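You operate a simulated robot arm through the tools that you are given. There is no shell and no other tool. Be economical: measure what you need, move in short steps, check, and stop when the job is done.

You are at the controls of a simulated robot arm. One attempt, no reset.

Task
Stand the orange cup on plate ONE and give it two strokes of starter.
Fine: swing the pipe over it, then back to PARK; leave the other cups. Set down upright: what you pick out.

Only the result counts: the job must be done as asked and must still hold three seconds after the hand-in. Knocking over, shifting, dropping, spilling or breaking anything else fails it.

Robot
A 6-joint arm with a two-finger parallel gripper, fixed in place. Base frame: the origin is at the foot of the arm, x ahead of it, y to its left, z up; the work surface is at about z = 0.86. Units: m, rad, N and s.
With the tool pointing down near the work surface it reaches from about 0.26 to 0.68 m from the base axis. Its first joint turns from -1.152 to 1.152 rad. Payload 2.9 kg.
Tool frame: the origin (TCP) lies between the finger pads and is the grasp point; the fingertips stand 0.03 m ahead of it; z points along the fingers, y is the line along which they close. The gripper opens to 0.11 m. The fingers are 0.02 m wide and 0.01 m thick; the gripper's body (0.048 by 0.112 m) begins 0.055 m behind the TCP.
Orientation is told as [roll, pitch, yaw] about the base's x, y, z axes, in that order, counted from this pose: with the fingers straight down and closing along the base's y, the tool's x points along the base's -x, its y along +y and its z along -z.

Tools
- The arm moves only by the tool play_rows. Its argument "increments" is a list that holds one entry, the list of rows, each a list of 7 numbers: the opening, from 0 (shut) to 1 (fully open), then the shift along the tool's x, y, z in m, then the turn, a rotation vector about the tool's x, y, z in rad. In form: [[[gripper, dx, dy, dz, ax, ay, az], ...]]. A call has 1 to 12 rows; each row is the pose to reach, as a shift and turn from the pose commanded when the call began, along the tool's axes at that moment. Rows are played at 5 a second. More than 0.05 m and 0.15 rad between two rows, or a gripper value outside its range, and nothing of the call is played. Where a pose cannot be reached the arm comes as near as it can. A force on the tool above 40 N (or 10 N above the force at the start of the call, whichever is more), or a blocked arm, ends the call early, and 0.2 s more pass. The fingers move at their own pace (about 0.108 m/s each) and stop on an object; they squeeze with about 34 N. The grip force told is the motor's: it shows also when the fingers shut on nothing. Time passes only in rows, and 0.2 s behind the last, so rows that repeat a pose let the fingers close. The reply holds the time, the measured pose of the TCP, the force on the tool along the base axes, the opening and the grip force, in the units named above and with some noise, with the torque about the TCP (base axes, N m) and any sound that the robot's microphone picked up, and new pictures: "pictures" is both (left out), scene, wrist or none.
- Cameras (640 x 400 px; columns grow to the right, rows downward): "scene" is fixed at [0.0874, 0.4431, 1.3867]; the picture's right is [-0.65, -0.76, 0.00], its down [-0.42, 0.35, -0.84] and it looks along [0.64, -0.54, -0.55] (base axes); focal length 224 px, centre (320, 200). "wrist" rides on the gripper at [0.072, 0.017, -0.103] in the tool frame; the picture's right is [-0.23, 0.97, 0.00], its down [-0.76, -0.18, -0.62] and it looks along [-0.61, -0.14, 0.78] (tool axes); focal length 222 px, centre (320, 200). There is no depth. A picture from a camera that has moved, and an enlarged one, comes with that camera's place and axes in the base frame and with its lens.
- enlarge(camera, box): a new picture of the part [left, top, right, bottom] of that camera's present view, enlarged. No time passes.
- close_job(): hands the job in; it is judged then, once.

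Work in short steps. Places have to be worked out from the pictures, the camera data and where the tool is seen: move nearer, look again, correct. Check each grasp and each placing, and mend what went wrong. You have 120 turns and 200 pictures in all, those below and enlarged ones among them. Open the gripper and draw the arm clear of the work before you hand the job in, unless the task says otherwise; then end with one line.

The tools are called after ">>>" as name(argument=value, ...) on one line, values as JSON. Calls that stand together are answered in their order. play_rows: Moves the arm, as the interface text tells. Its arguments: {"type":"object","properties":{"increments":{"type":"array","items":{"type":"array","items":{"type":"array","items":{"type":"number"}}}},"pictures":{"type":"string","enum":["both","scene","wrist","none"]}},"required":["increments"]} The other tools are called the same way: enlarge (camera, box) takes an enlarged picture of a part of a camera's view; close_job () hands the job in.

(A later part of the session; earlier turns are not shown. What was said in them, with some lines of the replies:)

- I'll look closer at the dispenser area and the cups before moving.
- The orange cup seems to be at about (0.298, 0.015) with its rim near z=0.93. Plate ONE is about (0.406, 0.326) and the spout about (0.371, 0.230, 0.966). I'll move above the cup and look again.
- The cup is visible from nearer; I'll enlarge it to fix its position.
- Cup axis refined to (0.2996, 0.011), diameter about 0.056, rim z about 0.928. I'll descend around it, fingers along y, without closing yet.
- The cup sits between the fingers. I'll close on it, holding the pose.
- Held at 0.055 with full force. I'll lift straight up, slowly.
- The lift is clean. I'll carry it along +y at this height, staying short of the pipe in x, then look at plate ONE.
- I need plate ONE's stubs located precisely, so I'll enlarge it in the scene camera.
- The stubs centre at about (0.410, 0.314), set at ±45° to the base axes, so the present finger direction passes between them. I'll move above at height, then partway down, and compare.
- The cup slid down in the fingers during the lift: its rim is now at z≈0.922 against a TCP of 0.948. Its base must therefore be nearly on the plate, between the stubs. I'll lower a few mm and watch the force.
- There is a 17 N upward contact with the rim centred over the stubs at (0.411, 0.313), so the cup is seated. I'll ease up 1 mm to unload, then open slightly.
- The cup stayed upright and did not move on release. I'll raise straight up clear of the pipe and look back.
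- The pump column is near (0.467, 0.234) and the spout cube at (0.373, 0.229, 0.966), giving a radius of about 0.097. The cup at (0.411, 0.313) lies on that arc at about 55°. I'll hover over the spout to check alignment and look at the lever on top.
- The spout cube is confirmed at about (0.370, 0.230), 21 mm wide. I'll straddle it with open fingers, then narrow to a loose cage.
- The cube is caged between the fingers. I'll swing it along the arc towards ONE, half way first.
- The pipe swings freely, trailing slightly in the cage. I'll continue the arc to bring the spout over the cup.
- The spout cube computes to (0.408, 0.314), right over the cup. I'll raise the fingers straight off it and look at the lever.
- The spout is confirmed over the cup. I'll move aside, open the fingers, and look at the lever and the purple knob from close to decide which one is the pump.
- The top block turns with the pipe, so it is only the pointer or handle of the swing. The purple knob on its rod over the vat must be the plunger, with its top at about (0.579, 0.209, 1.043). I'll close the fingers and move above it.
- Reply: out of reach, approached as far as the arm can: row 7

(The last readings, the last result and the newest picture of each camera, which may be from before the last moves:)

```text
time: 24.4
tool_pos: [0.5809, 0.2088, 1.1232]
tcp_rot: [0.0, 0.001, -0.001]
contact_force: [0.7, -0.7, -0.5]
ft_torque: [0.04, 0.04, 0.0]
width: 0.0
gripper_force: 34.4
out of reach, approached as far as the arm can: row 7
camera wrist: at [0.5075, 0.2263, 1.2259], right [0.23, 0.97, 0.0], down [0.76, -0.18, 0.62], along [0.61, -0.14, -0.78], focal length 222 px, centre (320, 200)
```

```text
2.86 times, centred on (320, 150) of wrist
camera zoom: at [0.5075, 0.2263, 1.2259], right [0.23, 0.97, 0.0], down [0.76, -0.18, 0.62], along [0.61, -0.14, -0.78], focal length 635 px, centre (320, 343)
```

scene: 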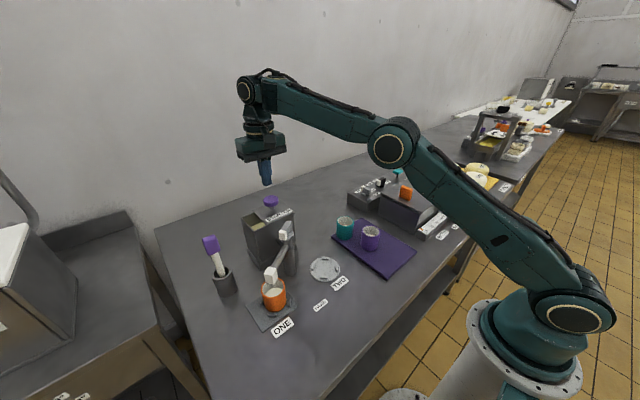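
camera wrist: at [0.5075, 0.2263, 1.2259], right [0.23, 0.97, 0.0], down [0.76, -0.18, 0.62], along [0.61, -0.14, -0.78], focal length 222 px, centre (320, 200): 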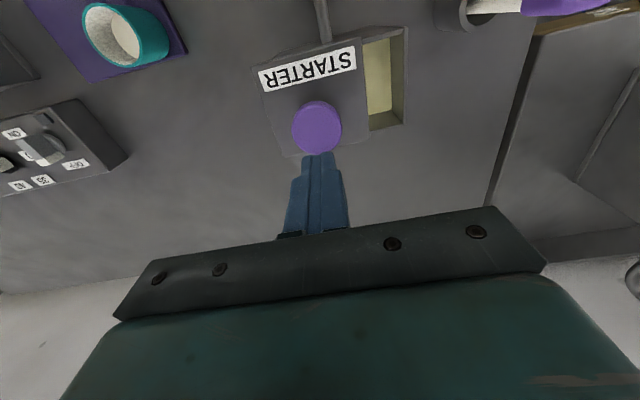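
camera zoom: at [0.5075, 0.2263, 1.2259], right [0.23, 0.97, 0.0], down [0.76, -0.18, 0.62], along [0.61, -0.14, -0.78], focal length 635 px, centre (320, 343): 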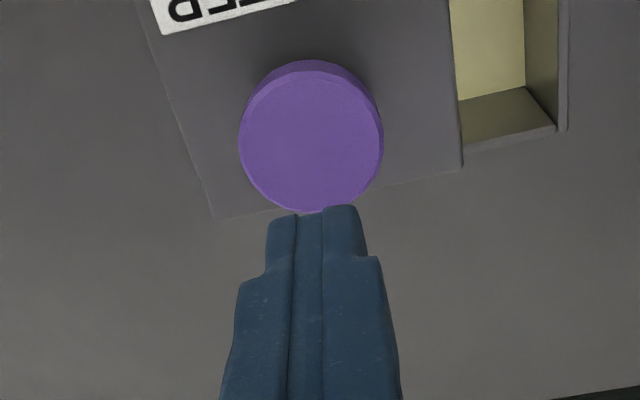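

Knob centre refined to (0.576, 0.208). I'll descend over it gently and press a little way, watching the force.

>>> play_rows(increments=[[[0, 0.005, 0, 0.025, 0, 0, 0], [0, 0.005, 0, 0.042, 0, 0, 0], [0, 0.005, 0, 0.048, 0, 0, 0], [0, 0.005, 0, 0.052, 0, 0, 0], [0, 0.005, 0, 0.056, 0, 0, 0]]])

>>> enlarge(camera="scene", box=[220, 140, 340, 260])

```text
time: 25.6
tool_pos: [0.5747, 0.2096, 1.0669]
tcp_rot: [0.003, -0.002, -0.001]
contact_force: [0.3, -0.7, 3.7]
ft_torque: [0.03, 0.02, -0.03]
width: 0.0
gripper_force: 34.2
heard: click
camera wrist: at [0.5023, 0.2265, 1.1704], right [0.23, 0.97, 0.0], down [0.76, -0.18, 0.62], along [0.61, -0.14, -0.78], focal length 222 px, centre (320, 200)
```

scene: 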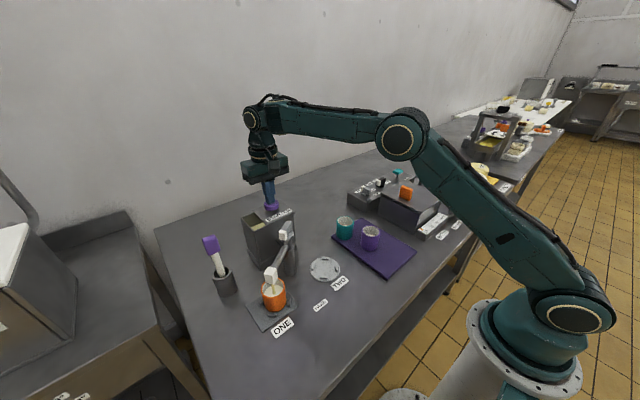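
wrist: 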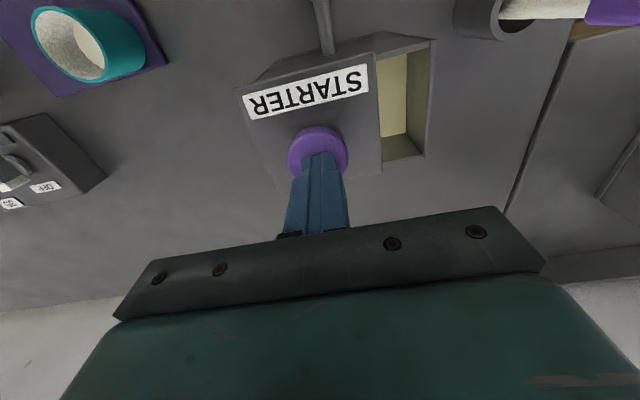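

```text
3.33 times, centred on (280, 200) of scene
camera zoom: at [0.0873, 0.4431, 1.3867], right [-0.65, -0.76, 0.0], down [-0.42, 0.35, -0.84], along [0.64, -0.54, -0.55], focal length 747 px, centre (453, 200)
```

zoom: 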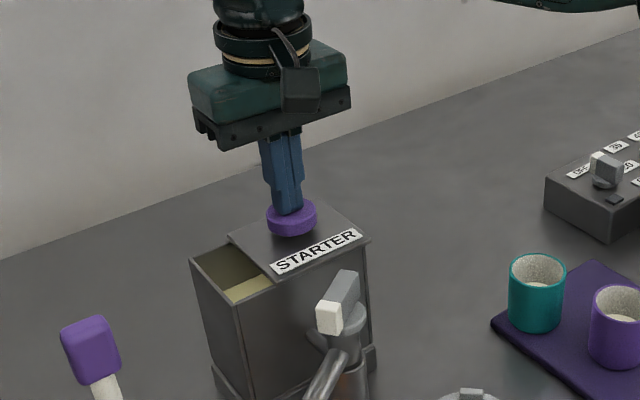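

A click was heard with the knob pressed to near the lid at only 3.7 N. I'll check whether it is fully down by going up to 4 mm further.

>>> play_rows(increments=[[[0, 0, 0, 0.002, 0, 0, 0], [0, 0, 0, 0.004, 0, 0, 0]]], pictures="none")

>>> enlarge(camera="scene", box=[230, 180, 330, 320])

```text
time: 26.2
tool_pos: [0.5743, 0.2104, 1.0628]
tcp_rot: [0.001, -0.001, 0.0]
contact_force: [-0.7, -3.4, 10.4]
ft_torque: [-0.07, 0.06, 0.0]
width: 0.0
gripper_force: 33.9
```

```text
2.86 times, centred on (280, 250) of scene
camera zoom: at [0.0872, 0.443, 1.3867], right [-0.65, -0.76, 0.0], down [-0.42, 0.35, -0.84], along [0.64, -0.54, -0.55], focal length 641 px, centre (434, 57)
```

zoom: 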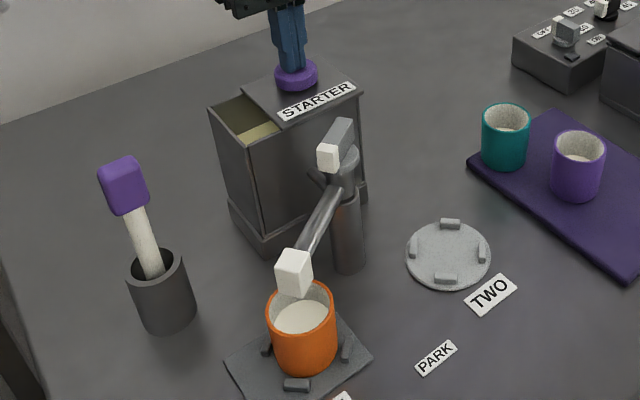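

It has bottomed out at about 10 N with no second click, so that is one stroke. I'll raise fully clear so the plunger returns, then check.

>>> play_rows(increments=[[[0, 0, 0, -0.015, 0, 0, 0], [0, 0, 0, -0.03, 0, 0, 0], [0, 0, 0, -0.035, 0, 0, 0], [0, 0, 0, -0.035, 0, 0, 0], [0, 0, 0, -0.035, 0, 0, 0]]], pictures="none")

>>> enlarge(camera="scene", box=[220, 140, 340, 260])

```text
time: 27.4
tool_pos: [0.5752, 0.21, 1.0977]
tcp_rot: [-0.001, 0.001, 0.0]
contact_force: [0.3, -0.8, 0.4]
ft_torque: [0.02, 0.0, 0.01]
width: 0.0
gripper_force: 34.1
```

```text
3.33 times, centred on (280, 200) of scene
camera zoom: at [0.0874, 0.4431, 1.3867], right [-0.65, -0.76, 0.0], down [-0.42, 0.35, -0.84], along [0.64, -0.54, -0.55], focal length 747 px, centre (453, 200)
```

zoom: 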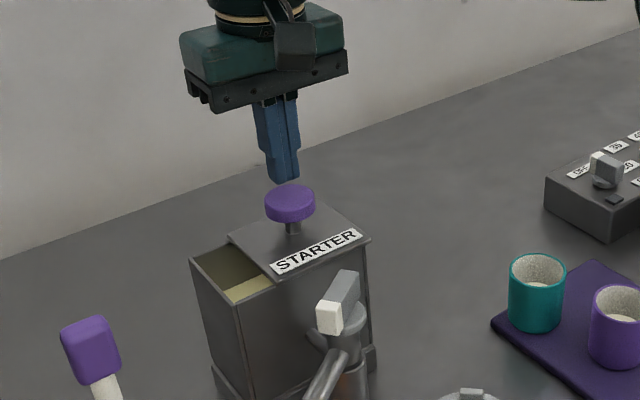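

The knob sprang back fully. I'll give the second stroke, then release.

>>> play_rows(increments=[[[0, 0, 0, 0.012, 0, 0, 0], [0, 0, 0, 0.022, 0, 0, 0], [0, 0, 0, 0.028, 0, 0, 0], [0, 0, 0, 0.032, 0, 0, 0], [0, 0, 0, 0.034, 0, 0, 0]]], pictures="none")

```text
time: 28.6
tool_pos: [0.575, 0.2098, 1.0647]
tcp_rot: [0.001, -0.001, -0.001]
contact_force: [-1.8, 1.1, 4.9]
ft_torque: [0.04, 0.08, -0.02]
width: 0.0
gripper_force: 33.7
heard: click
```

The second click was heard, so both strokes are in. I'll raise well clear.

>>> play_rows(increments=[[[0, 0, 0, -0.015, 0, 0, 0], [0, 0, 0, -0.03, 0, 0, 0], [0, 0, 0, -0.06, 0, 0, 0], [0, 0, 0, -0.09, 0, 0, 0], [0, 0.04, 0, -0.11, 0, 0, 0], [0, 0.08, 0, -0.12, 0, 0, 0], [0.2, 0.12, 0.01, -0.12, 0, 0, 0], [0.45, 0.16, 0.04, -0.12, 0, 0, 0.12], [0.45, 0.19, 0.06, -0.12, 0, 0, 0.26], [0.45, 0.21, 0.08, -0.12, 0, 0, 0.4], [0.45, 0.22, 0.1, -0.12, 0, 0, 0.54]]])

>>> enlarge(camera="scene", box=[220, 180, 340, 320])

```text
time: 31.0
tool_pos: [0.3555, 0.3087, 1.1819]
tcp_rot: [0.001, -0.002, -0.542]
contact_force: [0.6, 0.8, 0.5]
ft_torque: [-0.02, 0.0, 0.0]
width: 0.0497
gripper_force: 0.1
camera wrist: at [0.3009, 0.361, 1.2866], right [0.7, 0.72, 0.0], down [0.56, -0.55, 0.62], along [0.45, -0.43, -0.78], focal length 222 px, centre (320, 200)
```

scene: 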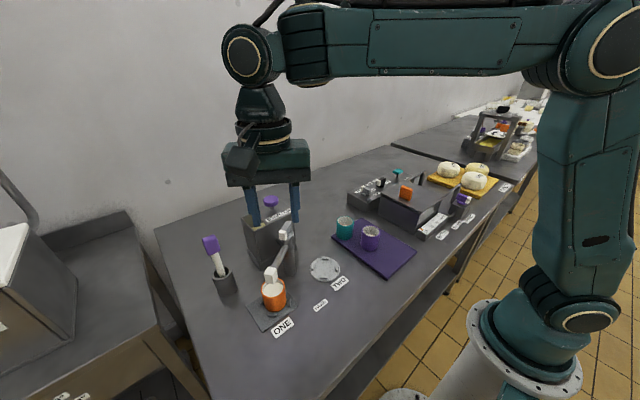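
wrist: 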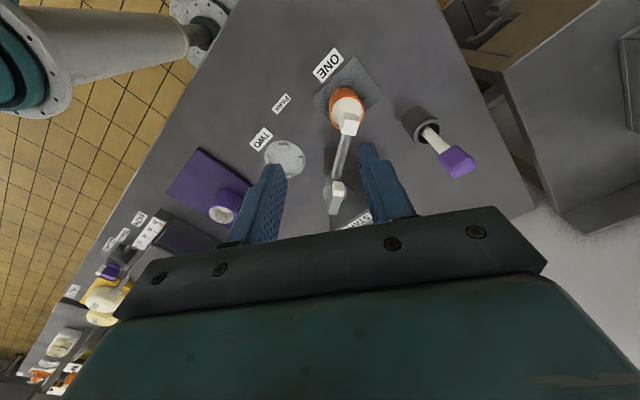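

```text
2.86 times, centred on (280, 250) of scene
camera zoom: at [0.0874, 0.4431, 1.3867], right [-0.65, -0.76, 0.0], down [-0.42, 0.35, -0.84], along [0.64, -0.54, -0.55], focal length 641 px, centre (434, 57)
```

zoom: 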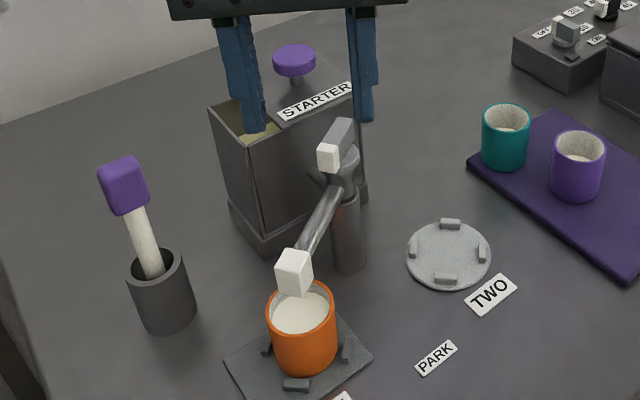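

The milk level has risen and the cup is undisturbed. I'll line up over the spout again (about 0.412, 0.312, turned -0.97) and come partway down.

>>> play_rows(increments=[[[0.45, -0.015, 0.01, 0, 0, 0, 0.14], [0.45, -0.03, 0.021, 0, 0, 0, 0.28], [0.45, -0.0467, 0.0319, 0, 0, 0, 0.43], [0.45, -0.0467, 0.0319, 0.04, 0, 0, 0.43], [0.45, -0.0467, 0.0319, 0.08, 0, 0, 0.43], [0.45, -0.0467, 0.0319, 0.12, 0, 0, 0.43]]])

>>> enlarge(camera="wrist", box=[220, 80, 420, 220])

```text
time: 32.4
tool_pos: [0.412, 0.3126, 1.0629]
tcp_rot: [0.002, 0.001, -0.969]
contact_force: [-0.1, -0.2, 0.2]
ft_torque: [-0.02, 0.02, -0.03]
width: 0.0494
gripper_force: 0.0
camera wrist: at [0.3843, 0.3824, 1.1659], right [0.93, 0.36, 0.0], down [0.28, -0.73, 0.62], along [0.23, -0.58, -0.78], focal length 222 px, centre (320, 200)
```

scene: 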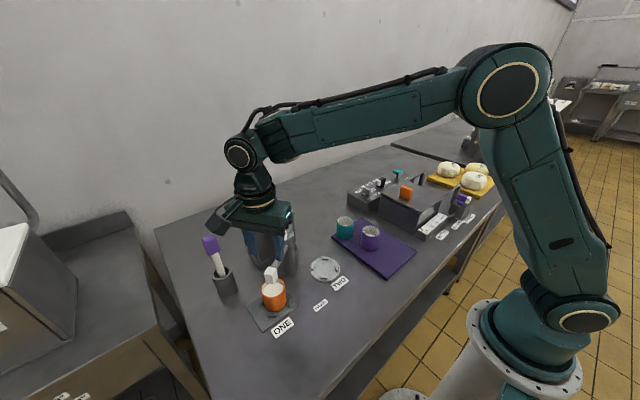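
wrist: 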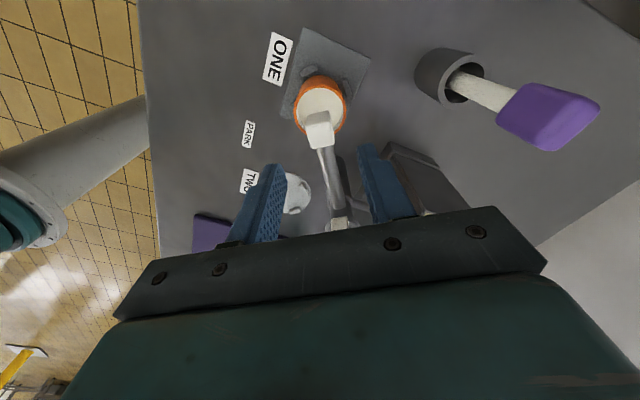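

```text
2.86 times, centred on (320, 150) of wrist
camera zoom: at [0.3843, 0.3824, 1.1659], right [0.93, 0.36, 0.0], down [0.28, -0.73, 0.62], along [0.23, -0.58, -0.78], focal length 635 px, centre (320, 343)
```

zoom: 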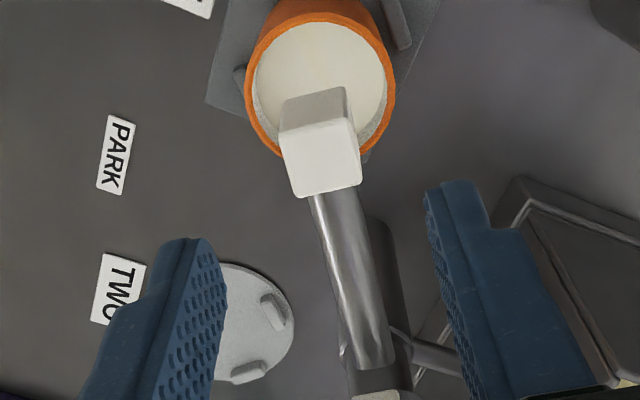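

The cube is centred between the fingers. I'll descend and cage it.

>>> play_rows(increments=[[[0.45, 0, 0, 0.03, 0, 0, 0], [0.45, 0, 0, 0.06, 0, 0, 0], [0.45, 0, 0, 0.08, 0, 0, 0], [0.45, 0, 0, 0.09, 0, 0, 0], [0.36, 0, 0, 0.09, 0, 0, 0], [0.28, 0, 0, 0.09, 0, 0, 0]]])

```text
time: 33.8
tool_pos: [0.4114, 0.3128, 0.9734]
tcp_rot: [0.001, -0.001, -0.972]
contact_force: [-0.5, -0.4, 0.1]
ft_torque: [0.0, 0.0, 0.01]
width: 0.0305
gripper_force: 0.2
camera wrist: at [0.3844, 0.3827, 1.0765], right [0.93, 0.36, 0.0], down [0.28, -0.73, 0.62], along [0.23, -0.58, -0.78], focal length 222 px, centre (320, 200)
```

scene: 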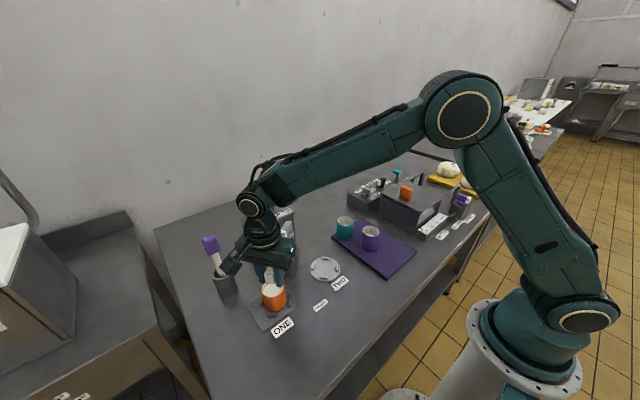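
wrist: 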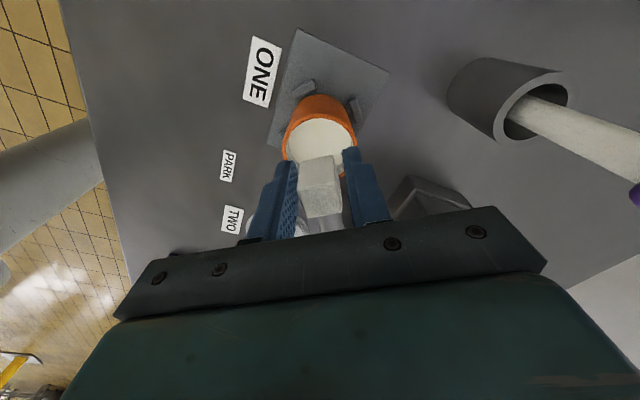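

Caged. I'll swing the pipe back along the arc to PARK.

>>> play_rows(increments=[[[0.28, -0.0008, -0.0121, 0, 0, 0, -0.125], [0.28, -0.003, -0.024, 0, 0, 0, -0.25], [0.28, -0.0068, -0.0355, 0, 0, 0, -0.375], [0.28, -0.0119, -0.0465, 0, 0, 0, -0.5], [0.28, -0.0181, -0.0564, 0, 0, 0, -0.62], [0.28, -0.0254, -0.0654, 0, 0, 0, -0.74], [0.28, -0.0337, -0.0735, 0, 0, 0, -0.86], [0.28, -0.0422, -0.08, 0, 0, 0, -0.97]]])

>>> enlarge(camera="wrist", box=[220, 80, 420, 240])

```text
time: 35.6
tool_pos: [0.369, 0.233, 0.9728]
tcp_rot: [0.001, -0.001, 0.003]
contact_force: [-0.5, -0.7, -0.1]
ft_torque: [-0.04, 0.0, 0.01]
width: 0.031
gripper_force: 0.2
camera wrist: at [0.2966, 0.25, 1.0766], right [0.23, 0.97, 0.0], down [0.76, -0.18, 0.62], along [0.61, -0.14, -0.78], focal length 222 px, centre (320, 200)
```

scene: 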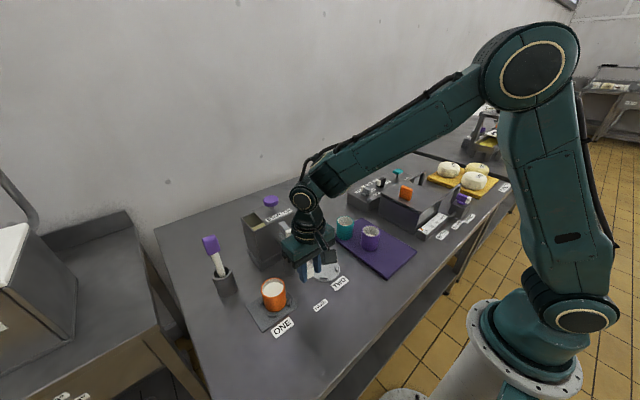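
wrist: 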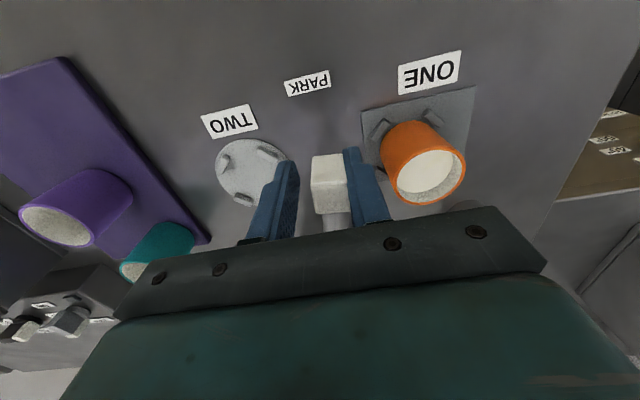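

```text
2.50 times, centred on (320, 160) of wrist
camera zoom: at [0.2966, 0.25, 1.0766], right [0.23, 0.97, 0.0], down [0.76, -0.18, 0.62], along [0.61, -0.14, -0.78], focal length 555 px, centre (320, 300)
```

zoom: 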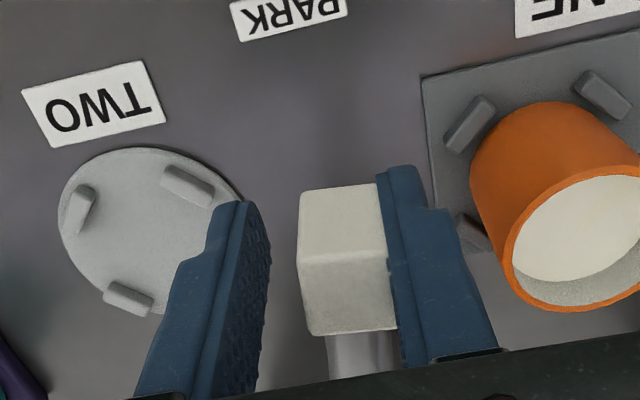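

The pipe lags against the +y finger by roughly 9 mm from its original spot. I'll nudge on by that much.

>>> play_rows(increments=[[[0.28, 0, -0.0045, 0, 0, 0, -0.04], [0.28, -0.0002, -0.0085, 0, 0, 0, -0.08], [0.28, -0.0002, -0.0085, 0, 0, 0, -0.08]]], pictures="none")

>>> enlarge(camera="wrist", box=[220, 80, 420, 240])

```text
time: 36.4
tool_pos: [0.3708, 0.2244, 0.9739]
tcp_rot: [0.003, 0.0, 0.081]
contact_force: [-0.4, 0.6, 0.8]
ft_torque: [-0.02, 0.01, -0.01]
width: 0.0307
gripper_force: 0.0
```

```text
2.50 times, centred on (320, 160) of wrist
camera zoom: at [0.2956, 0.2358, 1.0766], right [0.15, 0.99, 0.0], down [0.77, -0.12, 0.62], along [0.62, -0.09, -0.78], focal length 555 px, centre (320, 300)
```

zoom: 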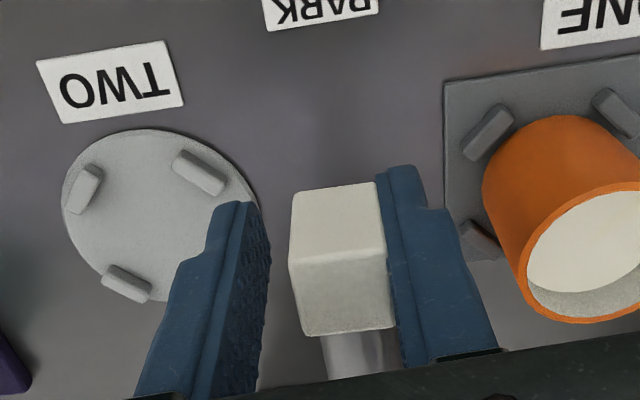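

I'll raise off the spout and compare its position with the original picture.

>>> play_rows(increments=[[[0.28, 0, 0, -0.03, 0, 0, 0], [0.28, 0, 0, -0.07, 0, 0, 0], [0.28, 0, 0, -0.11, 0, 0, 0], [0.28, 0.03, 0, -0.15, 0, 0, 0.08], [0.28, 0.07, 0, -0.17, 0, 0, 0.08], [0.5, 0.1, 0, -0.17, 0, 0, 0.08]]])

>>> enlarge(camera="scene", box=[190, 180, 350, 340])

>>> enlarge(camera="wrist", box=[220, 70, 420, 220])

```text
time: 37.8
tool_pos: [0.2706, 0.2175, 1.1453]
tcp_rot: [-0.001, 0.0, 0.002]
contact_force: [-1.3, -0.2, -0.5]
ft_torque: [-0.02, -0.03, 0.01]
width: 0.0549
gripper_force: 0.1
camera wrist: at [0.197, 0.2337, 1.2485], right [0.23, 0.97, 0.0], down [0.76, -0.18, 0.62], along [0.61, -0.14, -0.78], focal length 222 px, centre (320, 200)
```

scene: 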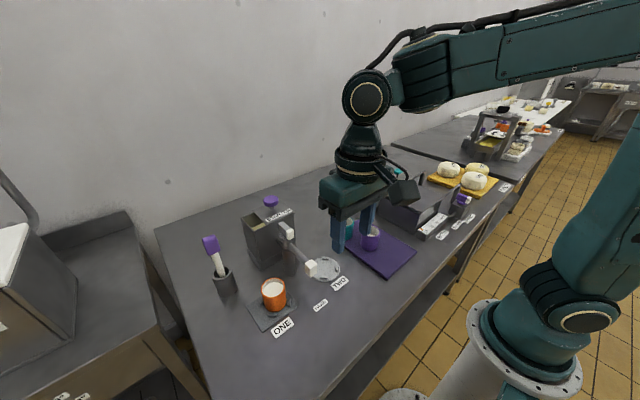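
wrist: 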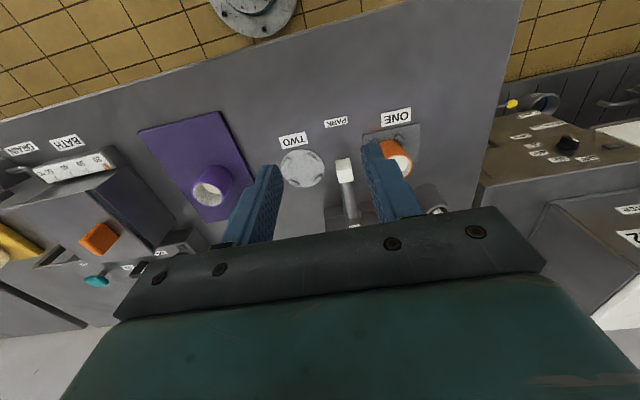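

```text
2.50 times, centred on (270, 260) of scene
camera zoom: at [0.0874, 0.4431, 1.3867], right [-0.65, -0.76, 0.0], down [-0.42, 0.35, -0.84], along [0.64, -0.54, -0.55], focal length 560 px, centre (445, 50)
```

zoom: 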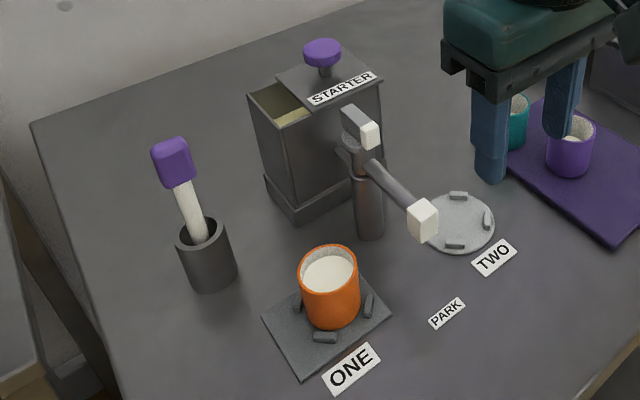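

```text
2.67 times, centred on (320, 145) of wrist
camera zoom: at [0.197, 0.2337, 1.2485], right [0.23, 0.97, 0.0], down [0.76, -0.18, 0.62], along [0.61, -0.14, -0.78], focal length 592 px, centre (320, 347)
```

zoom: 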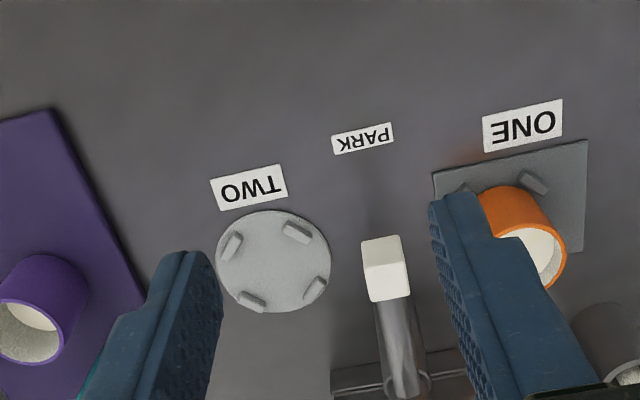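

The spout is back within a millimetre or two of its PARK position, and the cup stands between the stubs, filled and upright. I'll open the gripper and draw up and away.

>>> play_rows(increments=[[[0.8, 0, -0.02, -0.04, 0, 0, 0], [1, 0, -0.04, -0.08, 0, 0, 0], [1, 0, -0.06, -0.12, 0, 0, 0], [1, 0, -0.06, -0.12, 0, 0, 0]]], pictures="scene")

```text
time: 38.8
tool_pos: [0.2693, 0.1552, 1.2658]
tcp_rot: [-0.002, 0.0, 0.0]
contact_force: [-0.2, 0.8, 0.4]
ft_torque: [0.01, 0.02, 0.04]
width: 0.1099
gripper_force: 0.1
```

scene: 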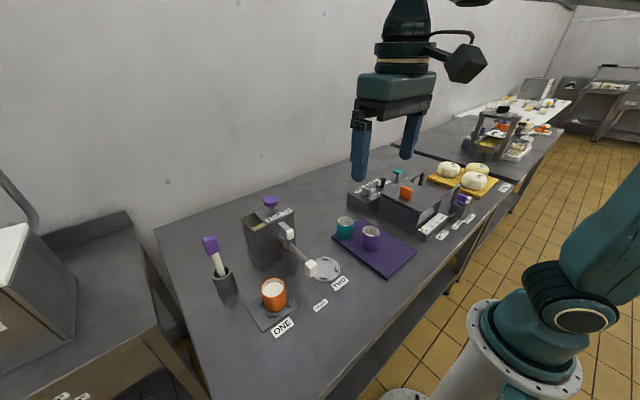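

All is in place and the arm is clear, so I'm handing in.

>>> close_job()

```text
The job is handed in.
```

The orange cup stands upright on plate ONE with two strokes of starter in it (a click was heard for each), the pipe is back at PARK, and the other cups were left alone.
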